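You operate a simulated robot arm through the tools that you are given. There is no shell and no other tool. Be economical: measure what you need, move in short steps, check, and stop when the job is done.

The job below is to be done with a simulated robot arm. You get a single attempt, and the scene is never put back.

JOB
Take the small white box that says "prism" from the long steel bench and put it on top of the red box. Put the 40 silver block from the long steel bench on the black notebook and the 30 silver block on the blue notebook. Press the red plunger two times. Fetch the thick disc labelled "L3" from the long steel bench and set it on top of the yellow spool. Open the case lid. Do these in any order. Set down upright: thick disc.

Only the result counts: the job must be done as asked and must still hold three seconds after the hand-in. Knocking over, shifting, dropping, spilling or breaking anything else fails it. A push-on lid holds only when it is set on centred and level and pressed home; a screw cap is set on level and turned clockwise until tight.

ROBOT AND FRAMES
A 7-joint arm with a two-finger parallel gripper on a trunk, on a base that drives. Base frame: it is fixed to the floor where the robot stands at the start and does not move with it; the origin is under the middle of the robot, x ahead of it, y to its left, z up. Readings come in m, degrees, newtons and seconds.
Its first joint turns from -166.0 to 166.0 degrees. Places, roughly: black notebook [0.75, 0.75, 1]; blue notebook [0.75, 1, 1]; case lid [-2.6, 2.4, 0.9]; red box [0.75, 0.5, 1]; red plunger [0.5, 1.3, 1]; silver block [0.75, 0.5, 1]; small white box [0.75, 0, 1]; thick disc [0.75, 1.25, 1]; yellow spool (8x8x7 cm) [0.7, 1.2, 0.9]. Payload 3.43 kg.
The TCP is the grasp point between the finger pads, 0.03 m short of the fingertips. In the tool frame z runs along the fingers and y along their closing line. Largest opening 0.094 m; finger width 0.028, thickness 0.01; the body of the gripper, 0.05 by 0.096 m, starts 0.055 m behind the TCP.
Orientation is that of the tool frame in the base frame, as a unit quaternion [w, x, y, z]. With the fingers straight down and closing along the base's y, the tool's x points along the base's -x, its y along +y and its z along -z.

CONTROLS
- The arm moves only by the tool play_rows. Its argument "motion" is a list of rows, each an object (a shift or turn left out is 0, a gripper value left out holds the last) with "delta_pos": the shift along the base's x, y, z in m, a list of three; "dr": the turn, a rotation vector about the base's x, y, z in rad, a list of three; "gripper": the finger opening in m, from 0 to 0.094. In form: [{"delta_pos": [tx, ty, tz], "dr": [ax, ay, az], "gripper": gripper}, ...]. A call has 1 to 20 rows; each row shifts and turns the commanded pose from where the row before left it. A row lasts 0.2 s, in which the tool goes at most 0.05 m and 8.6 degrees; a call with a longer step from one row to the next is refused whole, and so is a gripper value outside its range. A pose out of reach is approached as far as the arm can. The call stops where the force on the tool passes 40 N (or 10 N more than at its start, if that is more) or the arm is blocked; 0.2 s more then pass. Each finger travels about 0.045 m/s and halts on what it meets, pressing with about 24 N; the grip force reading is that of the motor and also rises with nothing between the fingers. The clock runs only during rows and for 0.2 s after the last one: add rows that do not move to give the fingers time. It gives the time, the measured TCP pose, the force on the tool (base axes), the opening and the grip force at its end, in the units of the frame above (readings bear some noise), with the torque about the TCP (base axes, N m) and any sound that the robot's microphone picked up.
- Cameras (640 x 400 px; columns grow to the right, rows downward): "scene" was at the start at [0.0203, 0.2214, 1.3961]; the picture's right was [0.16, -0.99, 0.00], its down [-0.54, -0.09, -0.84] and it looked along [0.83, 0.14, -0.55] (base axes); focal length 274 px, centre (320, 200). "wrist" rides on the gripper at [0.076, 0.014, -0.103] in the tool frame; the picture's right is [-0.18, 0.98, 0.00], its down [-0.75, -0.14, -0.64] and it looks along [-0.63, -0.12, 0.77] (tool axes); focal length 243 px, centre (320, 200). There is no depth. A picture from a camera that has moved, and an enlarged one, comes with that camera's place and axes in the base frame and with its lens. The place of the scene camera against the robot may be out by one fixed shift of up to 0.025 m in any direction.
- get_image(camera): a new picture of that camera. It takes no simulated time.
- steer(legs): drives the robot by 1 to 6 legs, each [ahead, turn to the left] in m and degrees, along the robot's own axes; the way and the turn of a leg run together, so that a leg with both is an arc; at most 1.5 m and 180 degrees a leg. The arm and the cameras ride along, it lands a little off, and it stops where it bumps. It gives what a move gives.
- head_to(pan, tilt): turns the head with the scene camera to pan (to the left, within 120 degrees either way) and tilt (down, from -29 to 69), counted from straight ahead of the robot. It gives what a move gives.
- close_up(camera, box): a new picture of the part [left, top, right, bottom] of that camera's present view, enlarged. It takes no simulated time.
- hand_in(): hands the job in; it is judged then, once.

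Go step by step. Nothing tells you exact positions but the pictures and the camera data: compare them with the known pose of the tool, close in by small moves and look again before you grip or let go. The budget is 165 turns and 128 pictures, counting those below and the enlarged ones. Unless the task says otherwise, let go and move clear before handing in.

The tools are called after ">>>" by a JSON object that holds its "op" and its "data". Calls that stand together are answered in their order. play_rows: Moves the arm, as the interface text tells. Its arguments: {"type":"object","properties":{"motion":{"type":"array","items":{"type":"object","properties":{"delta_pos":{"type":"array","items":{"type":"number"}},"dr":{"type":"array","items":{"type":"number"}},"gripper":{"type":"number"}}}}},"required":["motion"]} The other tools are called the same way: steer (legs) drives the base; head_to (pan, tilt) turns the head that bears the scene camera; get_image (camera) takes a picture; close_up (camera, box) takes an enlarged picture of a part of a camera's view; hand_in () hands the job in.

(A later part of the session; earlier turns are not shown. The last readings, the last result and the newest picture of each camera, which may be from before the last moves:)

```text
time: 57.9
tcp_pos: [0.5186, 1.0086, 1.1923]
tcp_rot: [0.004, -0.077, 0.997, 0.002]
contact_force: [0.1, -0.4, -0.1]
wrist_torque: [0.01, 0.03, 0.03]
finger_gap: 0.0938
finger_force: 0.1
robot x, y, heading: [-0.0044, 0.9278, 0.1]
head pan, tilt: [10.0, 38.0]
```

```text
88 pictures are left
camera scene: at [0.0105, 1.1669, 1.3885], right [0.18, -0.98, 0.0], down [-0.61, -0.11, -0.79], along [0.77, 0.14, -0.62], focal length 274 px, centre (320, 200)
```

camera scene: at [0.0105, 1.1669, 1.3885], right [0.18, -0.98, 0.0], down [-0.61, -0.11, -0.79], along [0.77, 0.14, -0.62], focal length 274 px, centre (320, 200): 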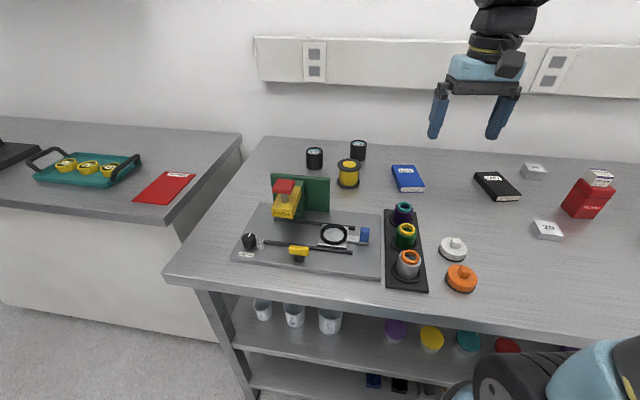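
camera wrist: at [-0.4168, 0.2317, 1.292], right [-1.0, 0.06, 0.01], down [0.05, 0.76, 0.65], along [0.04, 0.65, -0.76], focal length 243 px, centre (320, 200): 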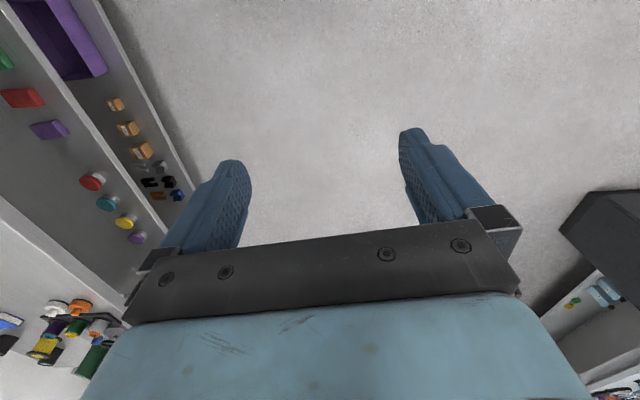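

Good position with a clear view. Reading the disc labels and the plunger area, and block/notebook geometry.

>>> {"op": "close_up", "data": {"camera": "scene", "box": [295, 130, 375, 195]}}

>>> {"op": "close_up", "data": {"camera": "scene", "box": [225, 165, 435, 300]}}

>>> {"op": "close_up", "data": {"camera": "scene", "box": [380, 150, 630, 250]}}

```text
6.15 times, centred on (335, 162) of scene
camera zoom: at [0.0105, 1.1669, 1.3885], right [0.18, -0.98, 0.0], down [-0.61, -0.11, -0.79], along [0.77, 0.14, -0.62], focal length 1683 px, centre (228, 431)
```

zoom: 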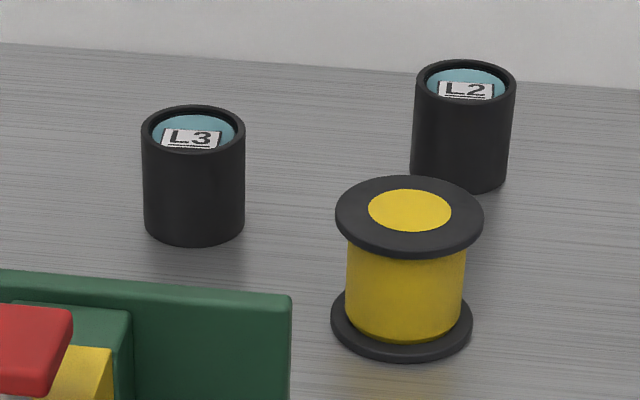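

```text
2.96 times, centred on (330, 232) of scene
camera zoom: at [0.0105, 1.1669, 1.3885], right [0.18, -0.98, 0.0], down [-0.61, -0.11, -0.79], along [0.77, 0.14, -0.62], focal length 810 px, centre (290, 104)
```

zoom: 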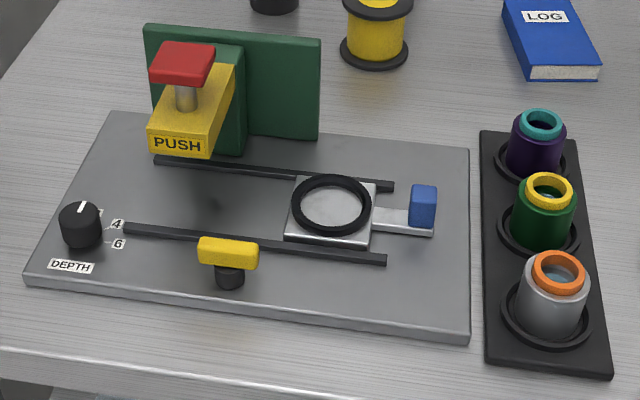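

```text
2.56 times, centred on (505, 200) of scene
camera zoom: at [0.0105, 1.1669, 1.3885], right [0.18, -0.98, 0.0], down [-0.61, -0.11, -0.79], along [0.77, 0.14, -0.62], focal length 700 px, centre (-154, 200)
```

zoom: 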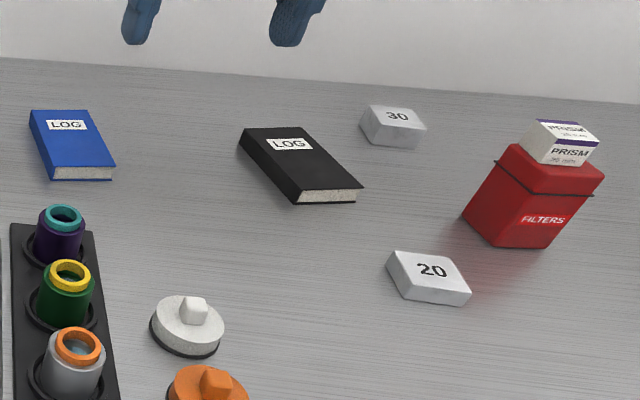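

L3 is the left cylinder, about (0.80, 1.337), top ≈0.957, 55 mm wide; the spool is about (0.725, 1.216). Squaring the tool and moving above L3.

>>> {"op": "play_rows", "data": {"motion": [{"delta_pos": [0.02, 0.035, 0], "dr": [0, 0, -0.077]}, {"delta_pos": [0.02, 0.035, 0], "dr": [0, 0, -0.077]}, {"delta_pos": [0.025, 0.04, 0]}, {"delta_pos": [0.025, 0.04, 0]}, {"delta_pos": [0.025, 0.04, 0]}, {"delta_pos": [0.025, 0.04, 0]}, {"delta_pos": [0.02, 0.04, 0]}, {"delta_pos": [0.02, 0.04, 0]}, {"delta_pos": [0.01, 0.02, -0.03]}, {"delta_pos": [0, 0, -0.04]}, {}]}}

>>> {"op": "get_image", "data": {"camera": "wrist"}}

```text
time: 60.3
tcp_pos: [0.7075, 1.339, 1.1202]
tcp_rot: [0.005, -0.001, 1.0, 0.003]
contact_force: [-0.4, -0.1, -0.4]
wrist_torque: [0.03, -0.01, -0.02]
finger_gap: 0.0939
finger_force: 0.0
robot x, y, heading: [-0.0029, 0.933, 0.1]
head pan, tilt: [10.0, 38.0]
```

```text
84 pictures are left
camera wrist: at [0.6297, 1.352, 1.223], right [0.18, 0.98, 0.01], down [0.75, -0.14, 0.65], along [0.64, -0.11, -0.76], focal length 243 px, centre (320, 200)
```

wrist: 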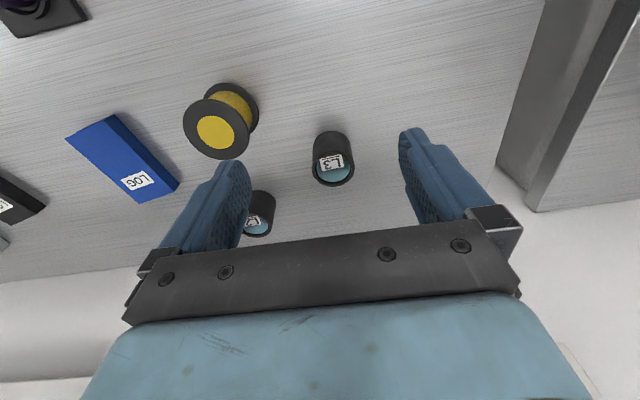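

L3 top centre (0.803, 1.340) confirmed; spool top (0.724, 1.222). Descending over L3 and checking before gripping.

>>> {"op": "play_rows", "data": {"motion": [{"delta_pos": [0.048, 0, 0]}, {"delta_pos": [0.047, 0.001, 0]}, {"delta_pos": [0, 0, -0.045]}, {"delta_pos": [0, 0, -0.045]}, {"delta_pos": [0, 0, -0.04]}, {"delta_pos": [0, 0, -0.03]}, {"delta_pos": [0, 0, -0.015]}, {}]}}

>>> {"op": "get_image", "data": {"camera": "wrist"}}

```text
time: 62.1
tcp_pos: [0.8035, 1.3399, 0.9459]
tcp_rot: [0.005, -0.001, 1.0, 0.002]
contact_force: [-0.4, -0.4, -1.2]
wrist_torque: [0.02, 0.01, -0.01]
finger_gap: 0.0942
finger_force: 0.0
robot x, y, heading: [-0.0043, 0.9306, 0.4]
head pan, tilt: [10.0, 38.0]
```

```text
83 pictures are left
camera wrist: at [0.725, 1.3533, 1.0491], right [0.18, 0.98, 0.01], down [0.75, -0.14, 0.65], along [0.64, -0.11, -0.76], focal length 243 px, centre (320, 200)
```

wrist: 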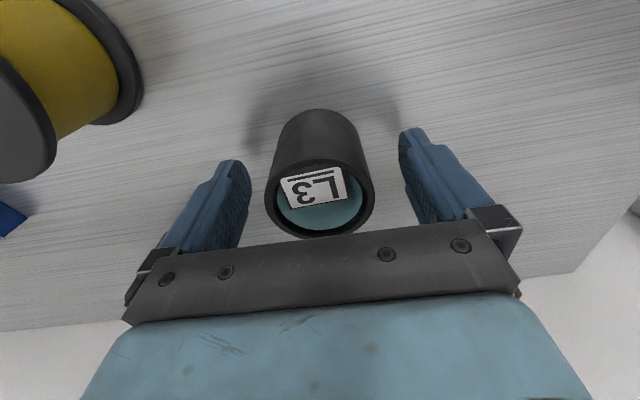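

Centred. Gripping, lifting and carrying over the spool.

>>> {"op": "play_rows", "data": {"motion": [{"delta_pos": [-0.003, 0, 0], "gripper": 0.045}, {}, {}, {}, {}, {"delta_pos": [0, 0, 0.02]}, {"delta_pos": [0, 0, 0.045]}, {"delta_pos": [0, 0, 0.045]}, {"delta_pos": [-0.02, -0.03, 0]}, {"delta_pos": [-0.02, -0.03, 0]}, {"delta_pos": [-0.02, -0.03, 0]}, {"delta_pos": [-0.016, -0.028, 0]}, {}]}}

>>> {"op": "close_up", "data": {"camera": "scene", "box": [295, 110, 395, 195]}}

>>> {"op": "get_image", "data": {"camera": "wrist"}}

```text
time: 64.9
tcp_pos: [0.7252, 1.2223, 1.0585]
tcp_rot: [0.005, -0.001, 1.0, 0.002]
contact_force: [-0.3, 0.3, -2.8]
wrist_torque: [0.02, -0.01, 0.01]
finger_gap: 0.0582
finger_force: 24.0
robot x, y, heading: [-0.0064, 0.9271, 0.5]
head pan, tilt: [10.0, 38.0]
```

```text
4.71 times, centred on (345, 152) of scene
camera zoom: at [0.0109, 1.167, 1.3886], right [0.18, -0.98, 0.0], down [-0.61, -0.11, -0.79], along [0.78, 0.14, -0.62], focal length 1287 px, centre (202, 424)
```

zoom: 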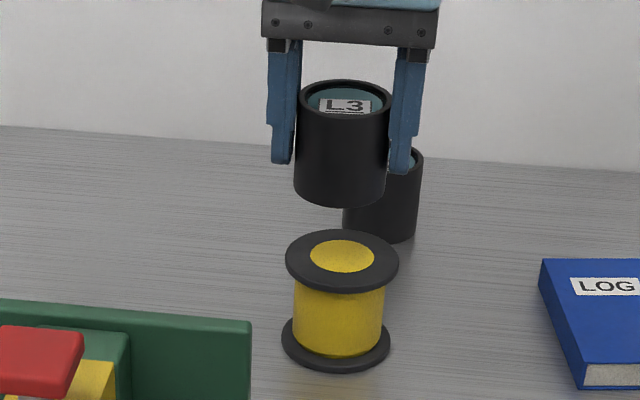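

```text
81 pictures are left
camera wrist: at [0.6476, 1.236, 1.1607], right [0.18, 0.98, 0.01], down [0.75, -0.14, 0.65], along [0.64, -0.11, -0.76], focal length 243 px, centre (320, 200)
```

wrist: 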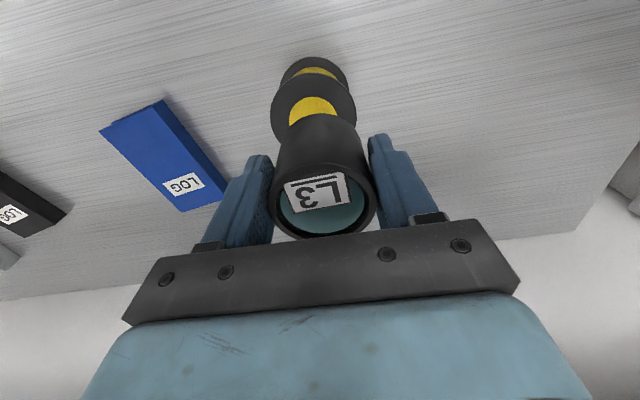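

Nearly centred; shifting back 6 mm and lowering close to the spool.

>>> {"op": "play_rows", "data": {"motion": [{"delta_pos": [-0.006, -0.001, -0.015]}, {"delta_pos": [0, 0, -0.015]}, {}]}}

>>> {"op": "close_up", "data": {"camera": "scene", "box": [315, 130, 385, 190]}}

>>> {"op": "get_image", "data": {"camera": "wrist"}}

```text
time: 65.7
tcp_pos: [0.7185, 1.2221, 1.0267]
tcp_rot: [0.005, -0.001, 1.0, 0.002]
contact_force: [-0.1, 0.6, -2.3]
wrist_torque: [-0.05, 0.02, 0.04]
finger_gap: 0.0582
finger_force: 24.2
robot x, y, heading: [-0.0039, 0.9294, 0.4]
head pan, tilt: [10.0, 38.0]
```

```text
6.67 times, centred on (350, 160) of scene
camera zoom: at [0.0109, 1.167, 1.3886], right [0.18, -0.98, 0.0], down [-0.61, -0.11, -0.79], along [0.78, 0.14, -0.62], focal length 1824 px, centre (120, 467)
```

zoom: 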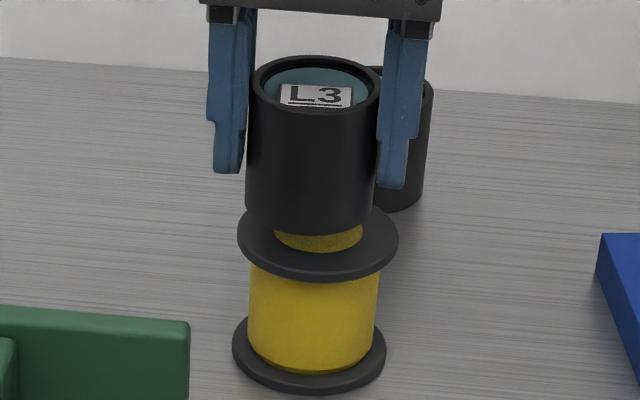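

```text
79 pictures are left
camera wrist: at [0.6408, 1.2357, 1.129], right [0.18, 0.98, 0.01], down [0.75, -0.14, 0.65], along [0.64, -0.11, -0.76], focal length 243 px, centre (320, 200)
```

wrist: 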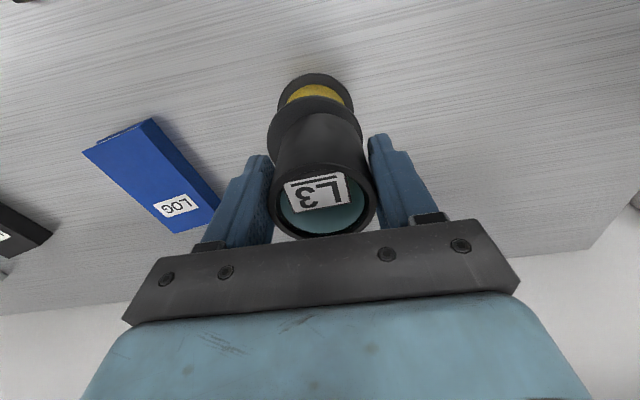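

Within a few mm; final trim and lowering to contact.

>>> {"op": "play_rows", "data": {"motion": [{"delta_pos": [-0.003, -0.003, 0]}, {"delta_pos": [0, 0, -0.004]}, {"delta_pos": [0, 0, -0.003]}, {"delta_pos": [0, 0, -0.002]}, {}]}}

>>> {"op": "close_up", "data": {"camera": "scene", "box": [315, 130, 385, 190]}}

```text
time: 66.9
tcp_pos: [0.7163, 1.2181, 1.0179]
tcp_rot: [0.006, -0.001, 1.0, 0.004]
contact_force: [0.4, 0.7, -3.8]
wrist_torque: [-0.02, 0.04, -0.01]
finger_gap: 0.0582
finger_force: 24.1
robot x, y, heading: [-0.0062, 0.9309, 0.5]
head pan, tilt: [10.0, 38.0]
```

```text
6.67 times, centred on (350, 160) of scene
camera zoom: at [0.0109, 1.167, 1.3886], right [0.18, -0.98, 0.0], down [-0.61, -0.11, -0.79], along [0.78, 0.14, -0.62], focal length 1824 px, centre (120, 467)
```

zoom: 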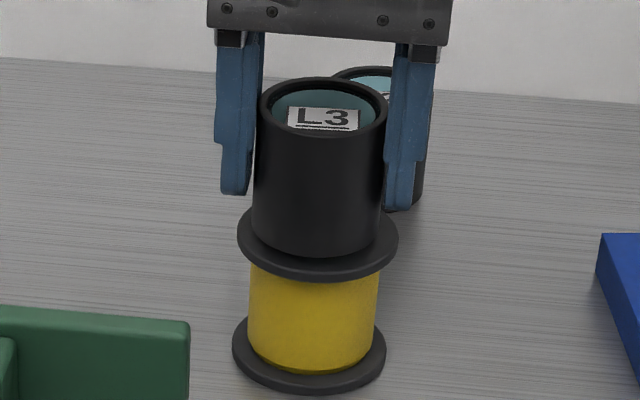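

Centred. Lowering the last millimetres.

>>> {"op": "play_rows", "data": {"motion": [{"delta_pos": [0, 0, -0.002]}, {}, {"delta_pos": [0, 0, -0.001]}, {}]}}

```text
time: 67.9
tcp_pos: [0.7142, 1.2178, 1.0157]
tcp_rot: [0.006, -0.001, 1.0, 0.004]
contact_force: [0.3, -0.7, -2.9]
wrist_torque: [-0.01, 0.01, -0.01]
finger_gap: 0.0581
finger_force: 23.8
robot x, y, heading: [-0.0057, 0.9297, 0.3]
head pan, tilt: [10.0, 38.0]
```

>>> {"op": "play_rows", "data": {"motion": [{"delta_pos": [0, 0, -0.001]}, {}, {"delta_pos": [0, 0, -0.001]}, {}, {"delta_pos": [0, 0, -0.001]}, {}]}}

>>> {"op": "close_up", "data": {"camera": "scene", "box": [315, 130, 385, 190]}}

```text
time: 69.3
tcp_pos: [0.7159, 1.218, 1.0128]
tcp_rot: [0.006, -0.001, 1.0, 0.003]
contact_force: [-1.0, -3.4, 9.3]
wrist_torque: [-0.17, 0.14, 0.02]
finger_gap: 0.0581
finger_force: 23.6
robot x, y, heading: [-0.0043, 0.928, 0.0]
head pan, tilt: [10.0, 38.0]
```

```text
6.67 times, centred on (350, 160) of scene
camera zoom: at [0.0104, 1.1667, 1.3886], right [0.18, -0.98, 0.0], down [-0.61, -0.11, -0.79], along [0.78, 0.14, -0.62], focal length 1824 px, centre (120, 467)
```

zoom: 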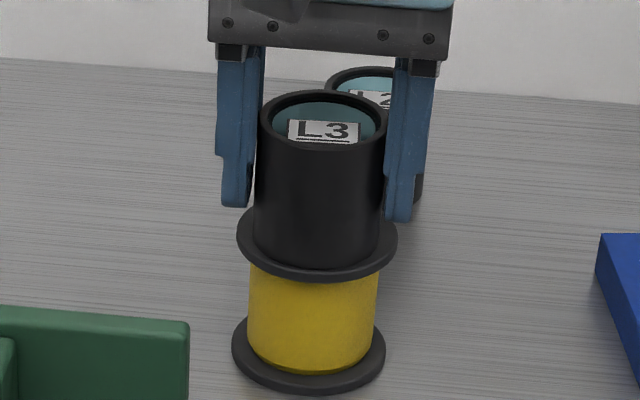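

In contact. Releasing and rising.

>>> {"op": "play_rows", "data": {"motion": [{"gripper": 0.094}, {}, {}, {}, {}, {"delta_pos": [0, 0, 0.02]}, {"delta_pos": [0, 0, 0.045]}, {"delta_pos": [0, 0, 0.045]}, {"delta_pos": [0, 0, 0.045]}, {}]}}

>>> {"op": "close_up", "data": {"camera": "scene", "box": [315, 130, 385, 190]}}

>>> {"op": "get_image", "data": {"camera": "wrist"}}

```text
time: 71.5
tcp_pos: [0.7152, 1.2162, 1.1649]
tcp_rot: [0.006, -0.002, 1.0, 0.003]
contact_force: [0.4, 0.7, 0.0]
wrist_torque: [0.0, -0.01, 0.0]
finger_gap: 0.094
finger_force: 0.0
robot x, y, heading: [-0.0064, 0.929, 0.2]
head pan, tilt: [10.0, 38.0]
```

```text
6.67 times, centred on (350, 160) of scene
camera zoom: at [0.0108, 1.167, 1.3886], right [0.18, -0.98, 0.0], down [-0.61, -0.11, -0.79], along [0.78, 0.14, -0.62], focal length 1824 px, centre (120, 467)
```

zoom: 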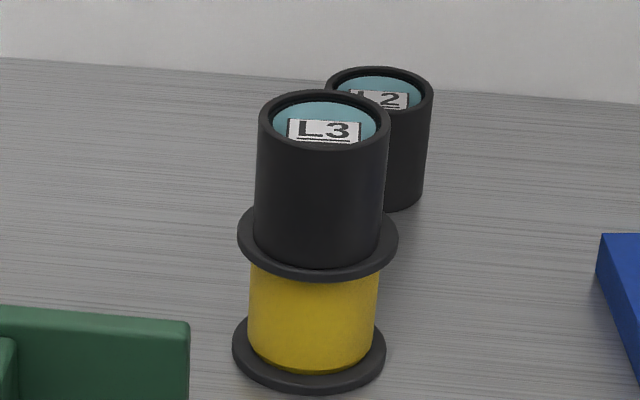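

```text
75 pictures are left
camera wrist: at [0.6374, 1.229, 1.2673], right [0.18, 0.98, 0.01], down [0.75, -0.14, 0.65], along [0.64, -0.11, -0.76], focal length 243 px, centre (320, 200)
```

wrist: 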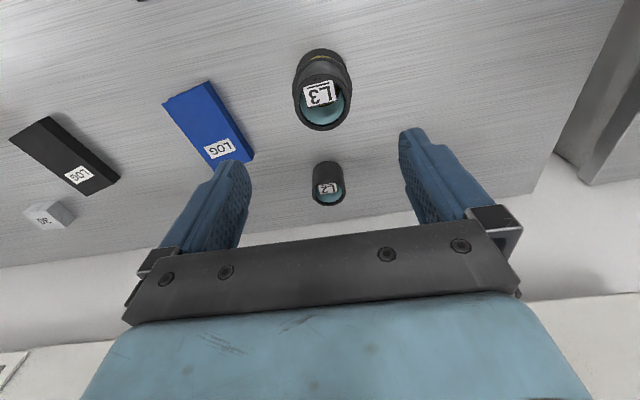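

Disc placed upright on the spool. Next the plunger: estimated at (0.465, 1.34, 1.05). Moving above with the fingers closed.

>>> {"op": "play_rows", "data": {"motion": [{"delta_pos": [-0.04, 0.018, 0.01], "gripper": 0.0}, {"delta_pos": [-0.04, 0.018, 0.01]}, {"delta_pos": [-0.04, 0.018, 0.01]}, {"delta_pos": [-0.04, 0.018, 0]}, {"delta_pos": [-0.04, 0.018, 0]}, {"delta_pos": [-0.04, 0.018, 0]}, {"delta_pos": [-0.04, 0.016, 0]}, {"delta_pos": [-0.02, 0, 0]}, {}, {}]}}

>>> {"op": "get_image", "data": {"camera": "wrist"}}

>>> {"op": "get_image", "data": {"camera": "scene"}}

```text
time: 73.7
tcp_pos: [0.4136, 1.3385, 1.1954]
tcp_rot: [0.004, -0.001, 1.0, 0.003]
contact_force: [0.0, 0.1, 1.2]
wrist_torque: [0.02, 0.04, 0.02]
finger_gap: 0.0002
finger_force: 24.0
robot x, y, heading: [-0.009, 0.9257, 0.1]
head pan, tilt: [10.0, 38.0]
```

```text
74 pictures are left
camera wrist: at [0.3352, 1.3526, 1.2969], right [0.18, 0.98, 0.01], down [0.75, -0.14, 0.65], along [0.64, -0.11, -0.76], focal length 243 px, centre (320, 200)
```

wrist: 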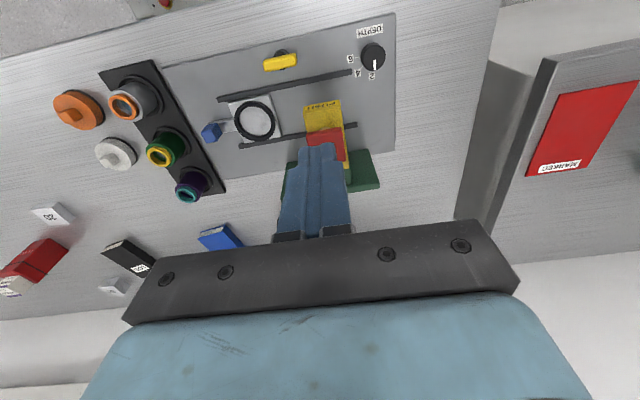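

```text
73 pictures are left
camera scene: at [0.0105, 1.1669, 1.3886], right [0.18, -0.98, 0.0], down [-0.61, -0.11, -0.79], along [0.78, 0.14, -0.62], focal length 274 px, centre (320, 200)
```

scene: 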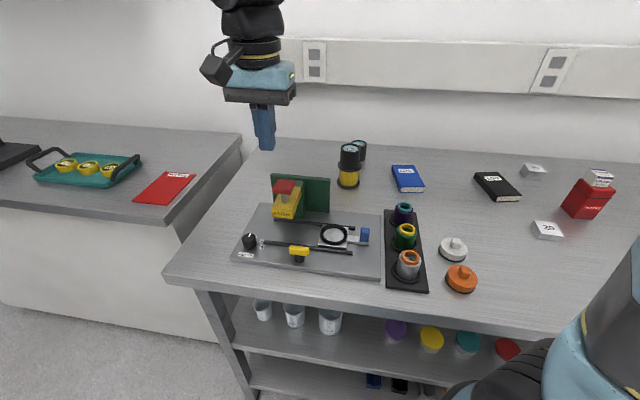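

Plunger top confirmed about (0.468, 1.340, 1.05). Lowering to just above it.

>>> {"op": "play_rows", "data": {"motion": [{"delta_pos": [0.04, 0.001, 0]}, {"delta_pos": [0.014, 0, -0.03]}, {"delta_pos": [0, 0, -0.04]}, {"delta_pos": [0, 0, -0.02]}, {}]}}

>>> {"op": "close_up", "data": {"camera": "scene", "box": [240, 140, 340, 230]}}

>>> {"op": "get_image", "data": {"camera": "wrist"}}

```text
time: 74.9
tcp_pos: [0.4679, 1.343, 1.1076]
tcp_rot: [0.005, -0.001, 1.0, 0.003]
contact_force: [-0.1, 0.4, 0.0]
wrist_torque: [-0.03, -0.02, 0.02]
finger_gap: 0.0
finger_force: 24.1
robot x, y, heading: [-0.0059, 0.9303, 0.1]
head pan, tilt: [10.0, 38.0]
```

```text
4.44 times, centred on (290, 185) of scene
camera zoom: at [0.0106, 1.1669, 1.3886], right [0.18, -0.98, 0.0], down [-0.61, -0.11, -0.79], along [0.78, 0.14, -0.62], focal length 1216 px, centre (453, 267)
```

zoom: 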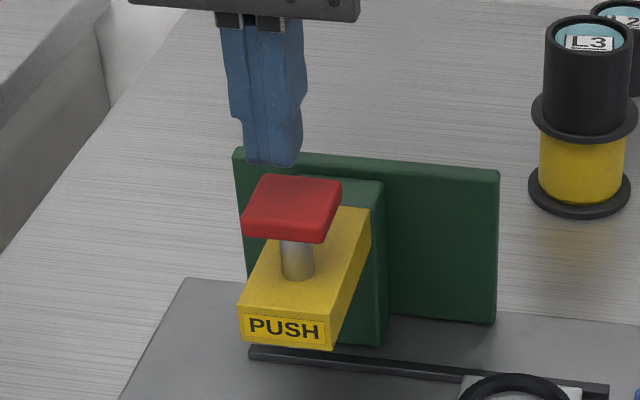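

```text
71 pictures are left
camera wrist: at [0.3895, 1.3562, 1.209], right [0.18, 0.98, 0.01], down [0.75, -0.14, 0.65], along [0.64, -0.11, -0.76], focal length 243 px, centre (320, 200)
```

wrist: 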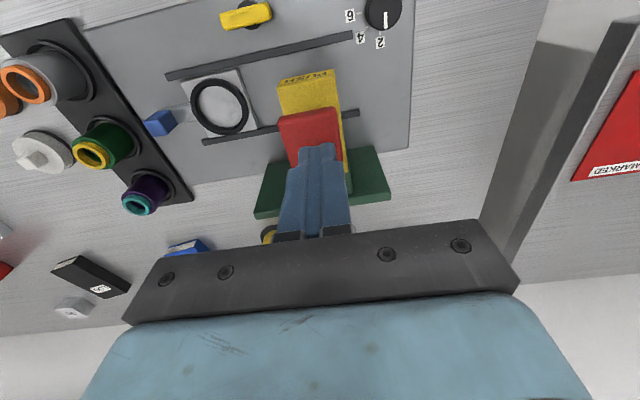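

Trimming 8 mm to the right and pressing down in small steps until resistance.

>>> {"op": "play_rows", "data": {"motion": [{"delta_pos": [0, -0.008, -0.01]}, {"delta_pos": [0, 0, -0.01]}, {"delta_pos": [0, 0, -0.004]}, {"delta_pos": [0, 0, -0.004]}, {"delta_pos": [0, 0, -0.004]}, {"delta_pos": [0, 0, -0.003]}, {"delta_pos": [0, 0, -0.003]}]}}

>>> {"op": "close_up", "data": {"camera": "scene", "box": [240, 140, 340, 230]}}

```text
time: 76.1
tcp_pos: [0.4694, 1.336, 1.0805]
tcp_rot: [0.007, 0.0, 1.0, 0.006]
contact_force: [-3.8, -6.4, 8.3]
wrist_torque: [-0.25, 0.24, 0.05]
finger_gap: 0.0
finger_force: 23.5
robot x, y, heading: [-0.0089, 0.9297, 0.1]
head pan, tilt: [10.0, 38.0]
heard: click
stopped in row 6: the force on the tool passed its limit at 47 N (the readings are from after the stop); the commanded pose is now the measured one
```

```text
4.44 times, centred on (290, 185) of scene
camera zoom: at [0.01, 1.1665, 1.3887], right [0.18, -0.98, 0.0], down [-0.61, -0.11, -0.79], along [0.78, 0.14, -0.62], focal length 1216 px, centre (453, 267)
```

zoom: 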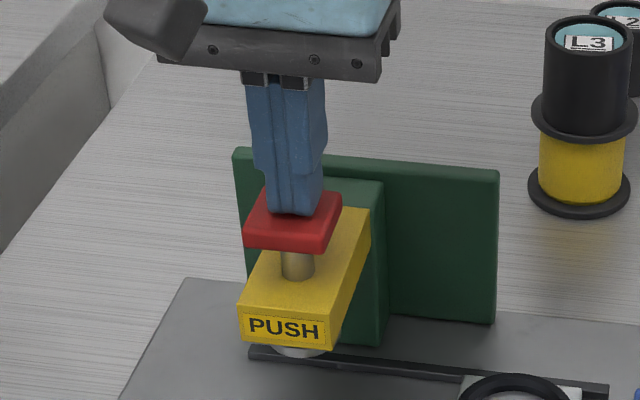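

A click: first press registered. Rising to let it return.

>>> {"op": "play_rows", "data": {"motion": [{"delta_pos": [0, 0, 0.01]}, {"delta_pos": [0, 0, 0.02]}, {}, {}]}}

>>> {"op": "close_up", "data": {"camera": "scene", "box": [240, 140, 340, 230]}}

```text
time: 77.1
tcp_pos: [0.4689, 1.3361, 1.1095]
tcp_rot: [0.007, -0.001, 1.0, 0.005]
contact_force: [0.4, 0.8, -0.7]
wrist_torque: [-0.04, -0.01, -0.01]
finger_gap: 0.0001
finger_force: 23.8
robot x, y, heading: [-0.0071, 0.9257, 0.3]
head pan, tilt: [10.0, 38.0]
```

```text
4.44 times, centred on (290, 185) of scene
camera zoom: at [0.0106, 1.1669, 1.3886], right [0.18, -0.98, 0.0], down [-0.61, -0.11, -0.79], along [0.78, 0.14, -0.62], focal length 1216 px, centre (453, 267)
```

zoom: 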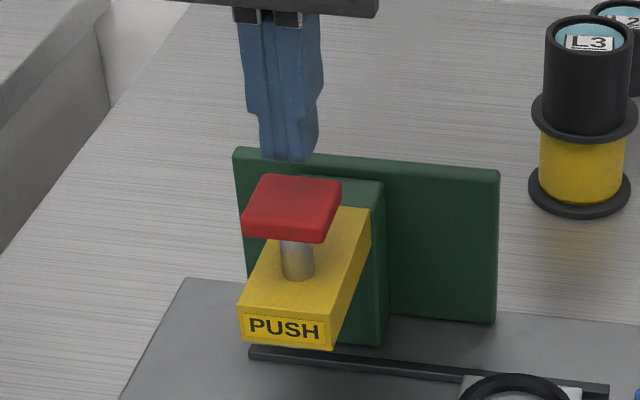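

It sprang back. Pressing the second time, then rising.

>>> {"op": "play_rows", "data": {"motion": [{"delta_pos": [0, 0, -0.01]}, {"delta_pos": [0, 0, -0.01]}, {"delta_pos": [0, 0, -0.004]}, {"delta_pos": [0, 0, -0.004]}, {"delta_pos": [0, 0, -0.004]}, {"delta_pos": [0, 0, -0.003]}, {"delta_pos": [0, 0, -0.003]}]}}

>>> {"op": "play_rows", "data": {"motion": [{"delta_pos": [0, 0, 0.02]}, {"delta_pos": [0, 0, 0.04]}, {"delta_pos": [0, 0, 0.04]}, {"gripper": 0.094}, {}]}}

>>> {"op": "close_up", "data": {"camera": "scene", "box": [240, 140, 340, 230]}}

```text
time: 78.5
tcp_pos: [0.4699, 1.3364, 1.0804]
tcp_rot: [0.01, 0.0, 1.0, 0.007]
contact_force: [-4.1, -5.5, 8.7]
wrist_torque: [-0.16, 0.25, 0.05]
finger_gap: 0.0
finger_force: 24.2
robot x, y, heading: [-0.0089, 0.9302, -0.1]
head pan, tilt: [10.0, 38.0]
heard: click
stopped in row 6: the force on the tool passed its limit at 47 N (the readings are from after the stop); the commanded pose is now the measured one
```

```text
time: 79.7
tcp_pos: [0.4668, 1.3379, 1.1801]
tcp_rot: [0.01, -0.001, 1.0, 0.007]
contact_force: [0.9, -0.3, -0.5]
wrist_torque: [0.0, 0.03, 0.03]
finger_gap: 0.0505
finger_force: 0.0
robot x, y, heading: [-0.0069, 0.934, 0.0]
head pan, tilt: [10.0, 38.0]
```

```text
4.44 times, centred on (290, 185) of scene
camera zoom: at [0.0105, 1.167, 1.3886], right [0.18, -0.98, 0.0], down [-0.61, -0.11, -0.79], along [0.78, 0.14, -0.62], focal length 1216 px, centre (453, 267)
```

zoom: 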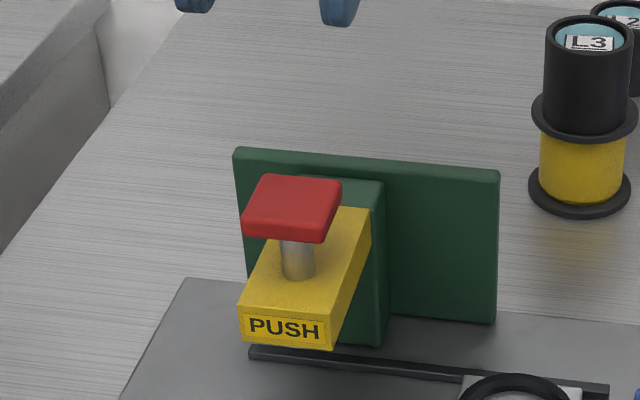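

Two clicks heard. Now block 30: heading to about (0.78, 0.64) and levelling the tool's small tilt.

>>> {"op": "play_rows", "data": {"motion": [{"dr": [-0.014, 0.02, 0], "delta_pos": [0.02, -0.04, 0]}, {"delta_pos": [0.02, -0.042, 0]}, {"delta_pos": [0.02, -0.042, 0]}, {"delta_pos": [0.02, -0.042, 0]}, {"delta_pos": [0.02, -0.042, 0]}, {"delta_pos": [0.02, -0.042, 0]}, {"delta_pos": [0.02, -0.042, 0]}, {"delta_pos": [0.02, -0.042, 0]}, {"delta_pos": [0.02, -0.042, 0]}, {"delta_pos": [0.02, -0.042, 0]}, {"delta_pos": [0.02, -0.042, 0]}, {"delta_pos": [0.02, -0.042, 0]}, {"delta_pos": [0.02, -0.042, 0]}, {"delta_pos": [0.02, -0.042, 0]}, {"delta_pos": [0.02, -0.042, -0.02]}, {"delta_pos": [0.01, -0.042, -0.02]}, {"delta_pos": [0, -0.028, -0.02]}, {}]}}

>>> {"op": "get_image", "data": {"camera": "wrist"}}

```text
refused: row 15 steps farther than a row can; nothing moved
```

```text
67 pictures are left
camera wrist: at [0.3878, 1.3508, 1.2818], right [0.18, 0.98, 0.02], down [0.74, -0.15, 0.65], along [0.65, -0.11, -0.76], focal length 243 px, centre (320, 200)
```

wrist: 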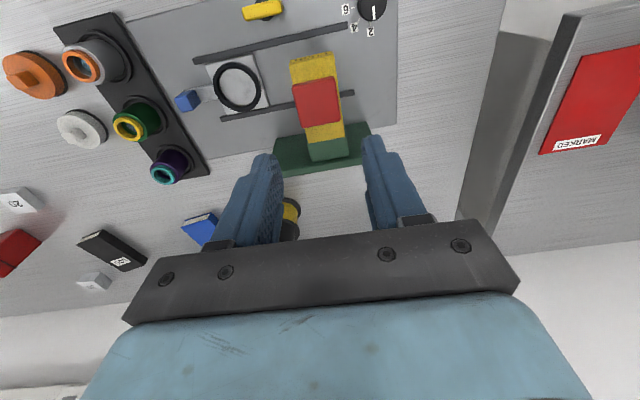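

One row was a little too long; resending with smaller steps.

>>> {"op": "play_rows", "data": {"motion": [{"dr": [-0.014, 0.02, 0], "delta_pos": [0.02, -0.04, 0]}, {"delta_pos": [0.02, -0.042, 0]}, {"delta_pos": [0.02, -0.042, 0]}, {"delta_pos": [0.02, -0.042, 0]}, {"delta_pos": [0.02, -0.042, 0]}, {"delta_pos": [0.02, -0.042, 0]}, {"delta_pos": [0.02, -0.042, 0]}, {"delta_pos": [0.02, -0.042, 0]}, {"delta_pos": [0.02, -0.042, 0]}, {"delta_pos": [0.02, -0.042, 0]}, {"delta_pos": [0.02, -0.042, 0]}, {"delta_pos": [0.02, -0.042, 0]}, {"delta_pos": [0.02, -0.042, 0]}, {"delta_pos": [0.02, -0.042, 0]}, {"delta_pos": [0.02, -0.042, 0]}, {"delta_pos": [0.01, -0.042, -0.02]}, {"delta_pos": [0, -0.028, -0.02]}, {}]}}

>>> {"op": "get_image", "data": {"camera": "wrist"}}

```text
time: 83.5
tcp_pos: [0.7819, 0.6389, 1.1413]
tcp_rot: [-0.001, 0.0, 1.0, 0.001]
contact_force: [-0.1, -0.1, -0.5]
wrist_torque: [-0.01, 0.02, -0.02]
finger_gap: 0.094
finger_force: 0.0
robot x, y, heading: [-0.0109, 0.929, 0.0]
head pan, tilt: [10.0, 38.0]
```

```text
66 pictures are left
camera wrist: at [0.7038, 0.6521, 1.2432], right [0.18, 0.98, 0.0], down [0.75, -0.14, 0.64], along [0.63, -0.12, -0.77], focal length 243 px, centre (320, 200)
```

wrist: 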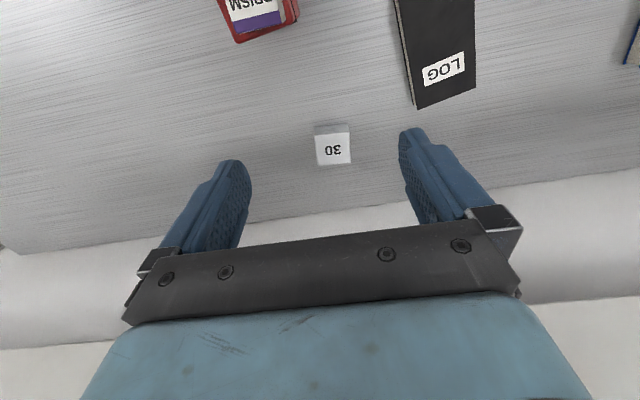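

Block 30 top at about (0.870, 0.637, 0.93), 48 mm wide. Moving above and lowering partway.

>>> {"op": "play_rows", "data": {"motion": [{"delta_pos": [0.044, -0.001, 0]}, {"delta_pos": [0.044, -0.001, 0]}, {"delta_pos": [0, 0, -0.045]}, {"delta_pos": [0, 0, -0.045]}, {"delta_pos": [0, 0, -0.045]}, {"delta_pos": [0, 0, -0.035]}, {}]}}

>>> {"op": "get_image", "data": {"camera": "wrist"}}

```text
time: 85.1
tcp_pos: [0.8675, 0.6386, 0.9688]
tcp_rot: [-0.001, -0.001, 1.0, 0.0]
contact_force: [-0.6, 0.5, -0.9]
wrist_torque: [0.04, -0.01, 0.03]
finger_gap: 0.0942
finger_force: 0.1
robot x, y, heading: [-0.0049, 0.9274, 0.1]
head pan, tilt: [10.0, 38.0]
```

```text
65 pictures are left
camera wrist: at [0.7906, 0.6519, 1.0726], right [0.18, 0.98, 0.0], down [0.76, -0.14, 0.64], along [0.63, -0.12, -0.77], focal length 243 px, centre (320, 200)
```

wrist: 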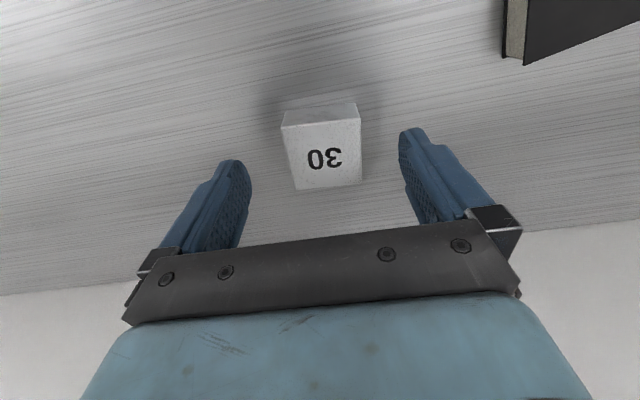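

Aligned. Descending, gripping and lifting.

>>> {"op": "play_rows", "data": {"motion": [{"delta_pos": [0.002, 0, -0.015]}, {"delta_pos": [0, 0, -0.012]}, {"delta_pos": [0, 0, -0.004]}, {"gripper": 0.035}, {}, {}, {}, {}, {}, {}]}}

>>> {"op": "play_rows", "data": {"motion": [{"delta_pos": [0, 0, 0.02]}, {"delta_pos": [0, 0, 0.045]}, {"delta_pos": [0, 0, 0.045]}, {"delta_pos": [0, 0, 0.045]}, {}]}}

>>> {"op": "get_image", "data": {"camera": "wrist"}}

```text
time: 87.3
tcp_pos: [0.8696, 0.6365, 0.9377]
tcp_rot: [-0.001, -0.001, 1.0, -0.001]
contact_force: [-0.1, 1.5, 0.6]
wrist_torque: [-0.01, 0.0, 0.04]
finger_gap: 0.0496
finger_force: 24.2
robot x, y, heading: [-0.0043, 0.9307, 0.3]
head pan, tilt: [10.0, 38.0]
```

```text
time: 88.5
tcp_pos: [0.869, 0.6368, 1.0945]
tcp_rot: [-0.002, -0.001, 1.0, 0.0]
contact_force: [0.3, -0.5, -1.8]
wrist_torque: [-0.03, 0.02, 0.03]
finger_gap: 0.0495
finger_force: 23.7
robot x, y, heading: [-0.0088, 0.9297, 0.3]
head pan, tilt: [10.0, 38.0]
```

```text
64 pictures are left
camera wrist: at [0.793, 0.6513, 1.1974], right [0.18, 0.98, 0.0], down [0.76, -0.14, 0.64], along [0.63, -0.12, -0.77], focal length 243 px, centre (320, 200)
```

wrist: 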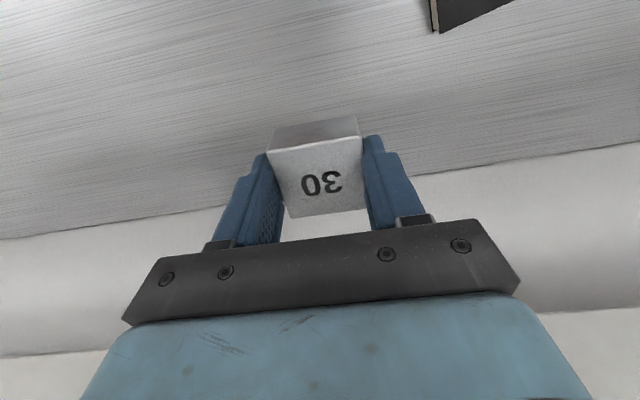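

Held. Carrying to above the blue notebook at (0.761, 1.040).

>>> {"op": "play_rows", "data": {"motion": [{"delta_pos": [-0.012, 0.045, 0]}, {"delta_pos": [-0.012, 0.045, 0]}, {"delta_pos": [-0.012, 0.045, 0]}, {"delta_pos": [-0.012, 0.045, 0]}, {"delta_pos": [-0.012, 0.045, 0]}, {"delta_pos": [-0.012, 0.045, 0]}, {"delta_pos": [-0.012, 0.045, 0]}, {"delta_pos": [-0.012, 0.045, 0]}, {"delta_pos": [-0.012, 0.043, 0]}, {"delta_pos": [0, 0, -0.045]}, {"delta_pos": [0, 0, -0.035]}, {}]}}

>>> {"op": "close_up", "data": {"camera": "scene", "box": [360, 120, 460, 205]}}

>>> {"op": "get_image", "data": {"camera": "wrist"}}

```text
time: 91.1
tcp_pos: [0.7593, 1.0394, 1.014]
tcp_rot: [-0.001, -0.001, 1.0, 0.0]
contact_force: [-0.3, -0.4, -1.9]
wrist_torque: [0.01, 0.01, -0.02]
finger_gap: 0.0496
finger_force: 23.8
robot x, y, heading: [-0.0095, 0.9313, 0.2]
head pan, tilt: [10.0, 38.0]
```

```text
4.71 times, centred on (410, 162) of scene
camera zoom: at [0.0109, 1.1669, 1.3886], right [0.18, -0.98, 0.0], down [-0.61, -0.11, -0.79], along [0.78, 0.14, -0.62], focal length 1287 px, centre (-104, 376)
```

zoom: 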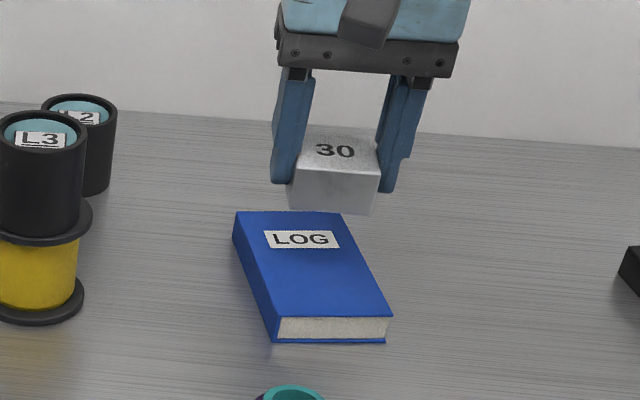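

```text
62 pictures are left
camera wrist: at [0.6829, 1.0531, 1.116], right [0.18, 0.98, 0.0], down [0.75, -0.14, 0.64], along [0.63, -0.12, -0.77], focal length 243 px, centre (320, 200)
```

wrist: 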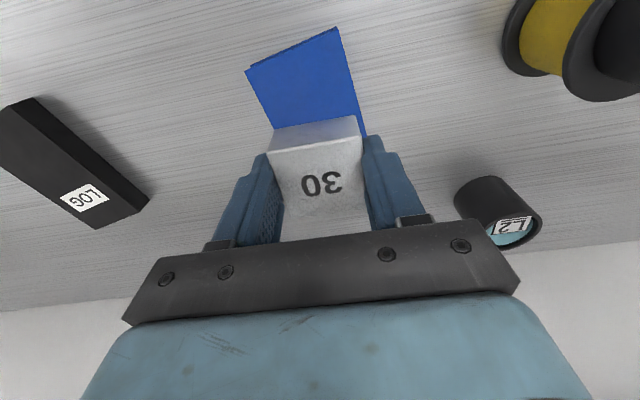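

Over the notebook well (perspective considered); adding 3 mm in y and lowering to contact.

>>> {"op": "play_rows", "data": {"motion": [{"delta_pos": [0.003, 0.003, -0.03]}, {"delta_pos": [0, 0, -0.015]}, {"delta_pos": [0, 0, -0.004]}, {"delta_pos": [0, 0, -0.003]}, {"delta_pos": [0, 0, -0.002]}, {}]}}

>>> {"op": "close_up", "data": {"camera": "scene", "box": [360, 120, 460, 205]}}

```text
time: 92.5
tcp_pos: [0.765, 1.0425, 0.9599]
tcp_rot: [0.0, -0.001, 1.0, 0.0]
contact_force: [-0.9, -0.4, 5.9]
wrist_torque: [-0.01, 0.11, 0.04]
finger_gap: 0.0496
finger_force: 24.0
robot x, y, heading: [-0.0081, 0.9327, 0.1]
head pan, tilt: [10.0, 38.0]
```

```text
4.71 times, centred on (410, 162) of scene
camera zoom: at [0.0105, 1.1669, 1.3886], right [0.18, -0.98, 0.0], down [-0.61, -0.11, -0.79], along [0.78, 0.14, -0.62], focal length 1287 px, centre (-104, 376)
```

zoom: 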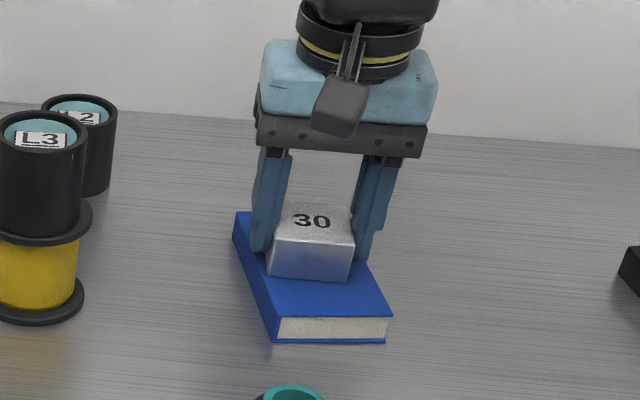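

On the notebook. Releasing and rising.

>>> {"op": "play_rows", "data": {"motion": [{"gripper": 0.094}, {}, {}, {}, {}, {}, {"delta_pos": [0, 0, 0.02]}, {"delta_pos": [0, 0, 0.045]}, {"delta_pos": [0, 0, 0.045]}, {"delta_pos": [0, 0, 0.045]}, {"delta_pos": [0, 0, 0.045]}, {}]}}

>>> {"op": "get_image", "data": {"camera": "scene"}}

```text
time: 95.1
tcp_pos: [0.767, 1.0417, 1.1587]
tcp_rot: [-0.001, 0.0, 1.0, 0.0]
contact_force: [0.2, 0.4, 0.0]
wrist_torque: [0.0, 0.0, -0.01]
finger_gap: 0.0938
finger_force: 0.0
robot x, y, heading: [-0.0038, 0.9279, 0.0]
head pan, tilt: [10.0, 38.0]
```

```text
60 pictures are left
camera scene: at [0.0107, 1.1669, 1.3886], right [0.18, -0.98, 0.0], down [-0.61, -0.11, -0.79], along [0.78, 0.14, -0.62], focal length 274 px, centre (320, 200)
```

scene: 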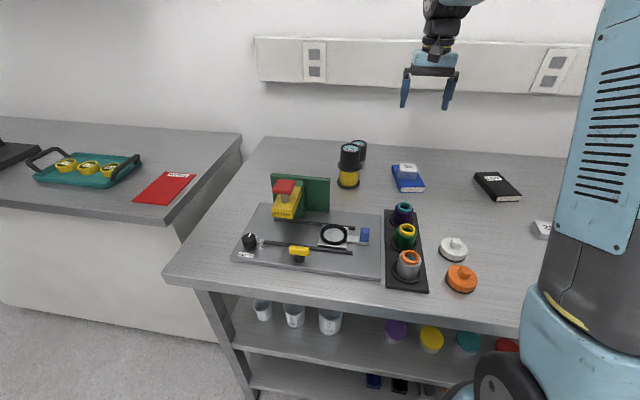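

Block 30 done. Moving to block 40, near (0.615, 0.461).

>>> {"op": "play_rows", "data": {"motion": [{"delta_pos": [-0.016, -0.045, 0]}, {"delta_pos": [-0.016, -0.045, 0]}, {"delta_pos": [-0.016, -0.045, 0]}, {"delta_pos": [-0.016, -0.045, 0]}, {"delta_pos": [-0.016, -0.045, 0]}, {"delta_pos": [-0.016, -0.045, 0]}, {"delta_pos": [-0.016, -0.045, 0]}, {"delta_pos": [-0.016, -0.045, 0]}, {"delta_pos": [-0.016, -0.045, 0]}, {"delta_pos": [-0.016, -0.045, 0]}, {"delta_pos": [-0.016, -0.045, 0]}, {"delta_pos": [-0.016, -0.045, 0]}, {"delta_pos": [-0.016, -0.038, 0]}, {}]}}

>>> {"op": "get_image", "data": {"camera": "wrist"}}

```text
time: 98.1
tcp_pos: [0.5566, 0.4626, 1.1599]
tcp_rot: [-0.001, -0.001, 1.0, 0.001]
contact_force: [0.7, 0.4, -0.7]
wrist_torque: [0.0, 0.01, 0.0]
finger_gap: 0.0939
finger_force: 0.0
robot x, y, heading: [-0.004, 0.9298, -0.0]
head pan, tilt: [10.0, 38.0]
```

```text
59 pictures are left
camera wrist: at [0.4804, 0.4762, 1.262], right [0.18, 0.98, 0.0], down [0.76, -0.14, 0.64], along [0.63, -0.12, -0.77], focal length 243 px, centre (320, 200)
```

wrist: 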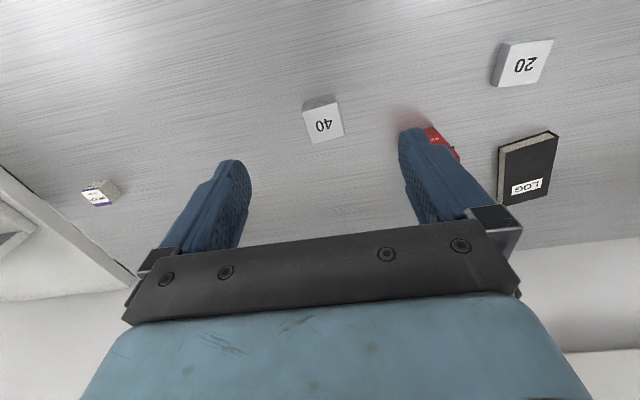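

Block 40 top at about (0.609, 0.457, 0.94). Moving above and lowering partway.

>>> {"op": "play_rows", "data": {"motion": [{"delta_pos": [0.045, -0.004, 0]}, {"delta_pos": [0.008, -0.001, -0.04]}, {"delta_pos": [0, 0, -0.045]}, {"delta_pos": [0, 0, -0.045]}, {"delta_pos": [0, 0, -0.035]}, {}]}}

>>> {"op": "get_image", "data": {"camera": "wrist"}}

```text
time: 99.5
tcp_pos: [0.6103, 0.4565, 0.9938]
tcp_rot: [-0.002, -0.001, 1.0, 0.0]
contact_force: [0.3, 0.4, 0.6]
wrist_torque: [-0.01, 0.04, 0.0]
finger_gap: 0.0944
finger_force: 0.2
robot x, y, heading: [-0.0043, 0.9281, 0.2]
head pan, tilt: [10.0, 38.0]
```

```text
58 pictures are left
camera wrist: at [0.5331, 0.4709, 1.0957], right [0.18, 0.98, 0.0], down [0.75, -0.14, 0.64], along [0.63, -0.12, -0.77], focal length 243 px, centre (320, 200)
```

wrist: 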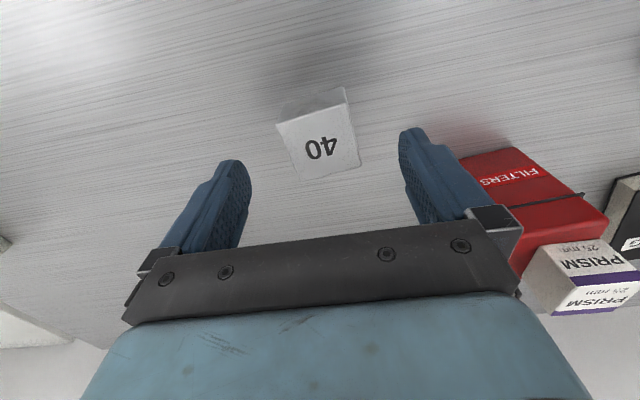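

Block turned about 5°; matching the tool yaw, descending and gripping.

>>> {"op": "play_rows", "data": {"motion": [{"dr": [0, 0, 0.085]}, {"delta_pos": [-0.001, 0.0005, -0.03]}, {"delta_pos": [0, 0, -0.02]}, {"delta_pos": [0, 0, -0.005]}, {"gripper": 0.035}, {}, {}, {}, {}, {}, {}]}}

>>> {"op": "play_rows", "data": {"motion": [{"delta_pos": [0, 0, 0.02]}, {"delta_pos": [0, 0, 0.045]}, {"delta_pos": [0, 0, 0.045]}, {"delta_pos": [0, 0, 0.045]}, {"delta_pos": [0, 0, 0.035]}, {}]}}

>>> {"op": "get_image", "data": {"camera": "wrist"}}

```text
time: 101.9
tcp_pos: [0.6106, 0.4596, 0.9401]
tcp_rot: [-0.001, -0.044, 0.999, 0.0]
contact_force: [-1.4, -0.5, 0.3]
wrist_torque: [-0.03, -0.03, 0.04]
finger_gap: 0.054
finger_force: 24.4
robot x, y, heading: [-0.006, 0.9286, 0.4]
head pan, tilt: [10.0, 38.0]
```

```text
time: 103.3
tcp_pos: [0.6078, 0.4632, 1.1279]
tcp_rot: [0.0, -0.043, 0.999, 0.0]
contact_force: [0.4, 0.2, -1.8]
wrist_torque: [0.0, 0.01, -0.01]
finger_gap: 0.0544
finger_force: 23.9
robot x, y, heading: [-0.0082, 0.9291, -0.0]
head pan, tilt: [10.0, 38.0]
```

```text
57 pictures are left
camera wrist: at [0.5303, 0.4701, 1.2315], right [0.1, 1.0, 0.0], down [0.76, -0.07, 0.64], along [0.64, -0.06, -0.77], focal length 243 px, centre (320, 200)
```

wrist: 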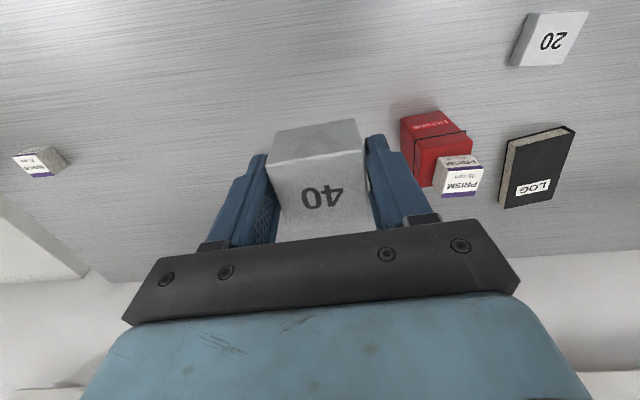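

Held. Carrying over to the black notebook at (0.762, 0.780), passing 6 cm above the prism.

>>> {"op": "play_rows", "data": {"motion": [{"delta_pos": [0.0, 0.0, 0.02]}, {"delta_pos": [0.0193, 0.0396, 0]}, {"delta_pos": [0.0193, 0.0396, 0]}, {"delta_pos": [0.0193, 0.0396, 0]}, {"delta_pos": [0.0193, 0.0396, 0]}, {"delta_pos": [0.0193, 0.0396, 0]}, {"delta_pos": [0.0193, 0.0396, 0]}, {"delta_pos": [0.0193, 0.0396, 0]}, {"delta_pos": [0.0193, 0.0396, 0]}, {"delta_pos": [0, 0, -0.045]}, {"delta_pos": [0, 0, -0.045]}, {"delta_pos": [0, 0, -0.04]}, {}]}}

>>> {"op": "close_up", "data": {"camera": "scene", "box": [440, 110, 560, 215]}}

>>> {"op": "get_image", "data": {"camera": "wrist"}}

```text
time: 106.1
tcp_pos: [0.7644, 0.7759, 1.0197]
tcp_rot: [-0.001, -0.044, 0.999, 0.0]
contact_force: [-0.5, -0.6, -2.6]
wrist_torque: [0.0, 0.01, 0.01]
finger_gap: 0.0544
finger_force: 24.4
robot x, y, heading: [-0.0061, 0.9315, 0.1]
head pan, tilt: [10.0, 38.0]
```

```text
3.81 times, centred on (500, 162) of scene
camera zoom: at [0.011, 1.1669, 1.3886], right [0.18, -0.98, 0.0], down [-0.61, -0.11, -0.79], along [0.78, 0.14, -0.62], focal length 1042 px, centre (-366, 343)
```

zoom: 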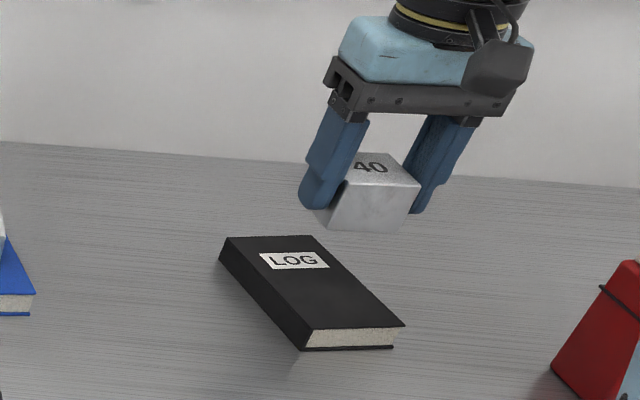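

```text
55 pictures are left
camera wrist: at [0.686, 0.7838, 1.1229], right [0.1, 1.0, 0.0], down [0.76, -0.07, 0.64], along [0.64, -0.06, -0.77], focal length 243 px, centre (320, 200)
```

wrist: 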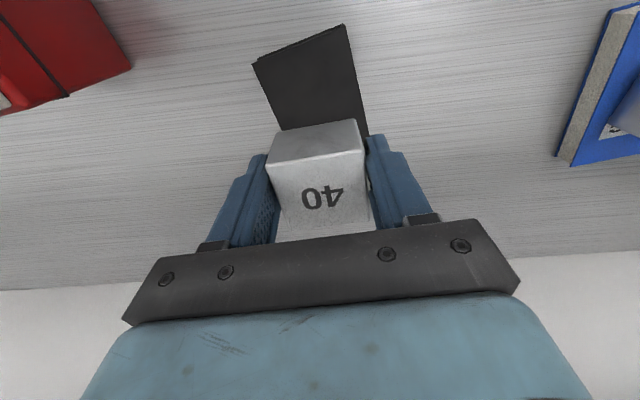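

Aligned with the notebook centre within 4 mm. Lowering to contact (expected TCP z ≈0.962).

>>> {"op": "play_rows", "data": {"motion": [{"delta_pos": [0, 0.004, -0.03]}, {"delta_pos": [0, 0, -0.018]}, {"delta_pos": [0, 0, -0.004]}, {"delta_pos": [0, 0, -0.003]}, {}]}}

>>> {"op": "close_up", "data": {"camera": "scene", "box": [440, 110, 560, 215]}}

```text
time: 107.3
tcp_pos: [0.7625, 0.7812, 0.9645]
tcp_rot: [-0.001, -0.043, 0.999, 0.0]
contact_force: [-0.5, 0.5, -2.6]
wrist_torque: [0.03, -0.02, 0.03]
finger_gap: 0.0543
finger_force: 23.7
robot x, y, heading: [-0.0092, 0.9346, 0.2]
head pan, tilt: [10.0, 38.0]
```

```text
3.81 times, centred on (500, 162) of scene
camera zoom: at [0.011, 1.1669, 1.3886], right [0.18, -0.98, 0.0], down [-0.61, -0.11, -0.79], along [0.78, 0.14, -0.62], focal length 1042 px, centre (-366, 343)
```

zoom: 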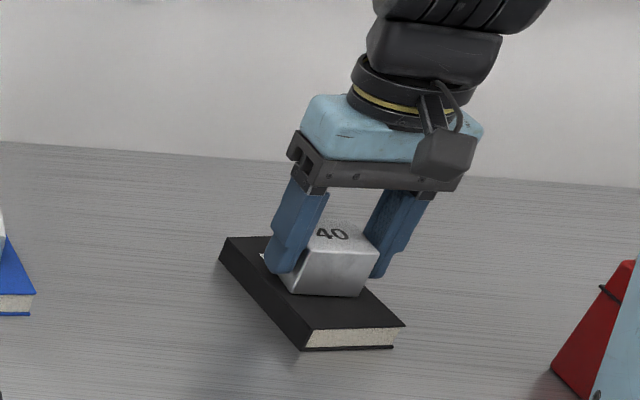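

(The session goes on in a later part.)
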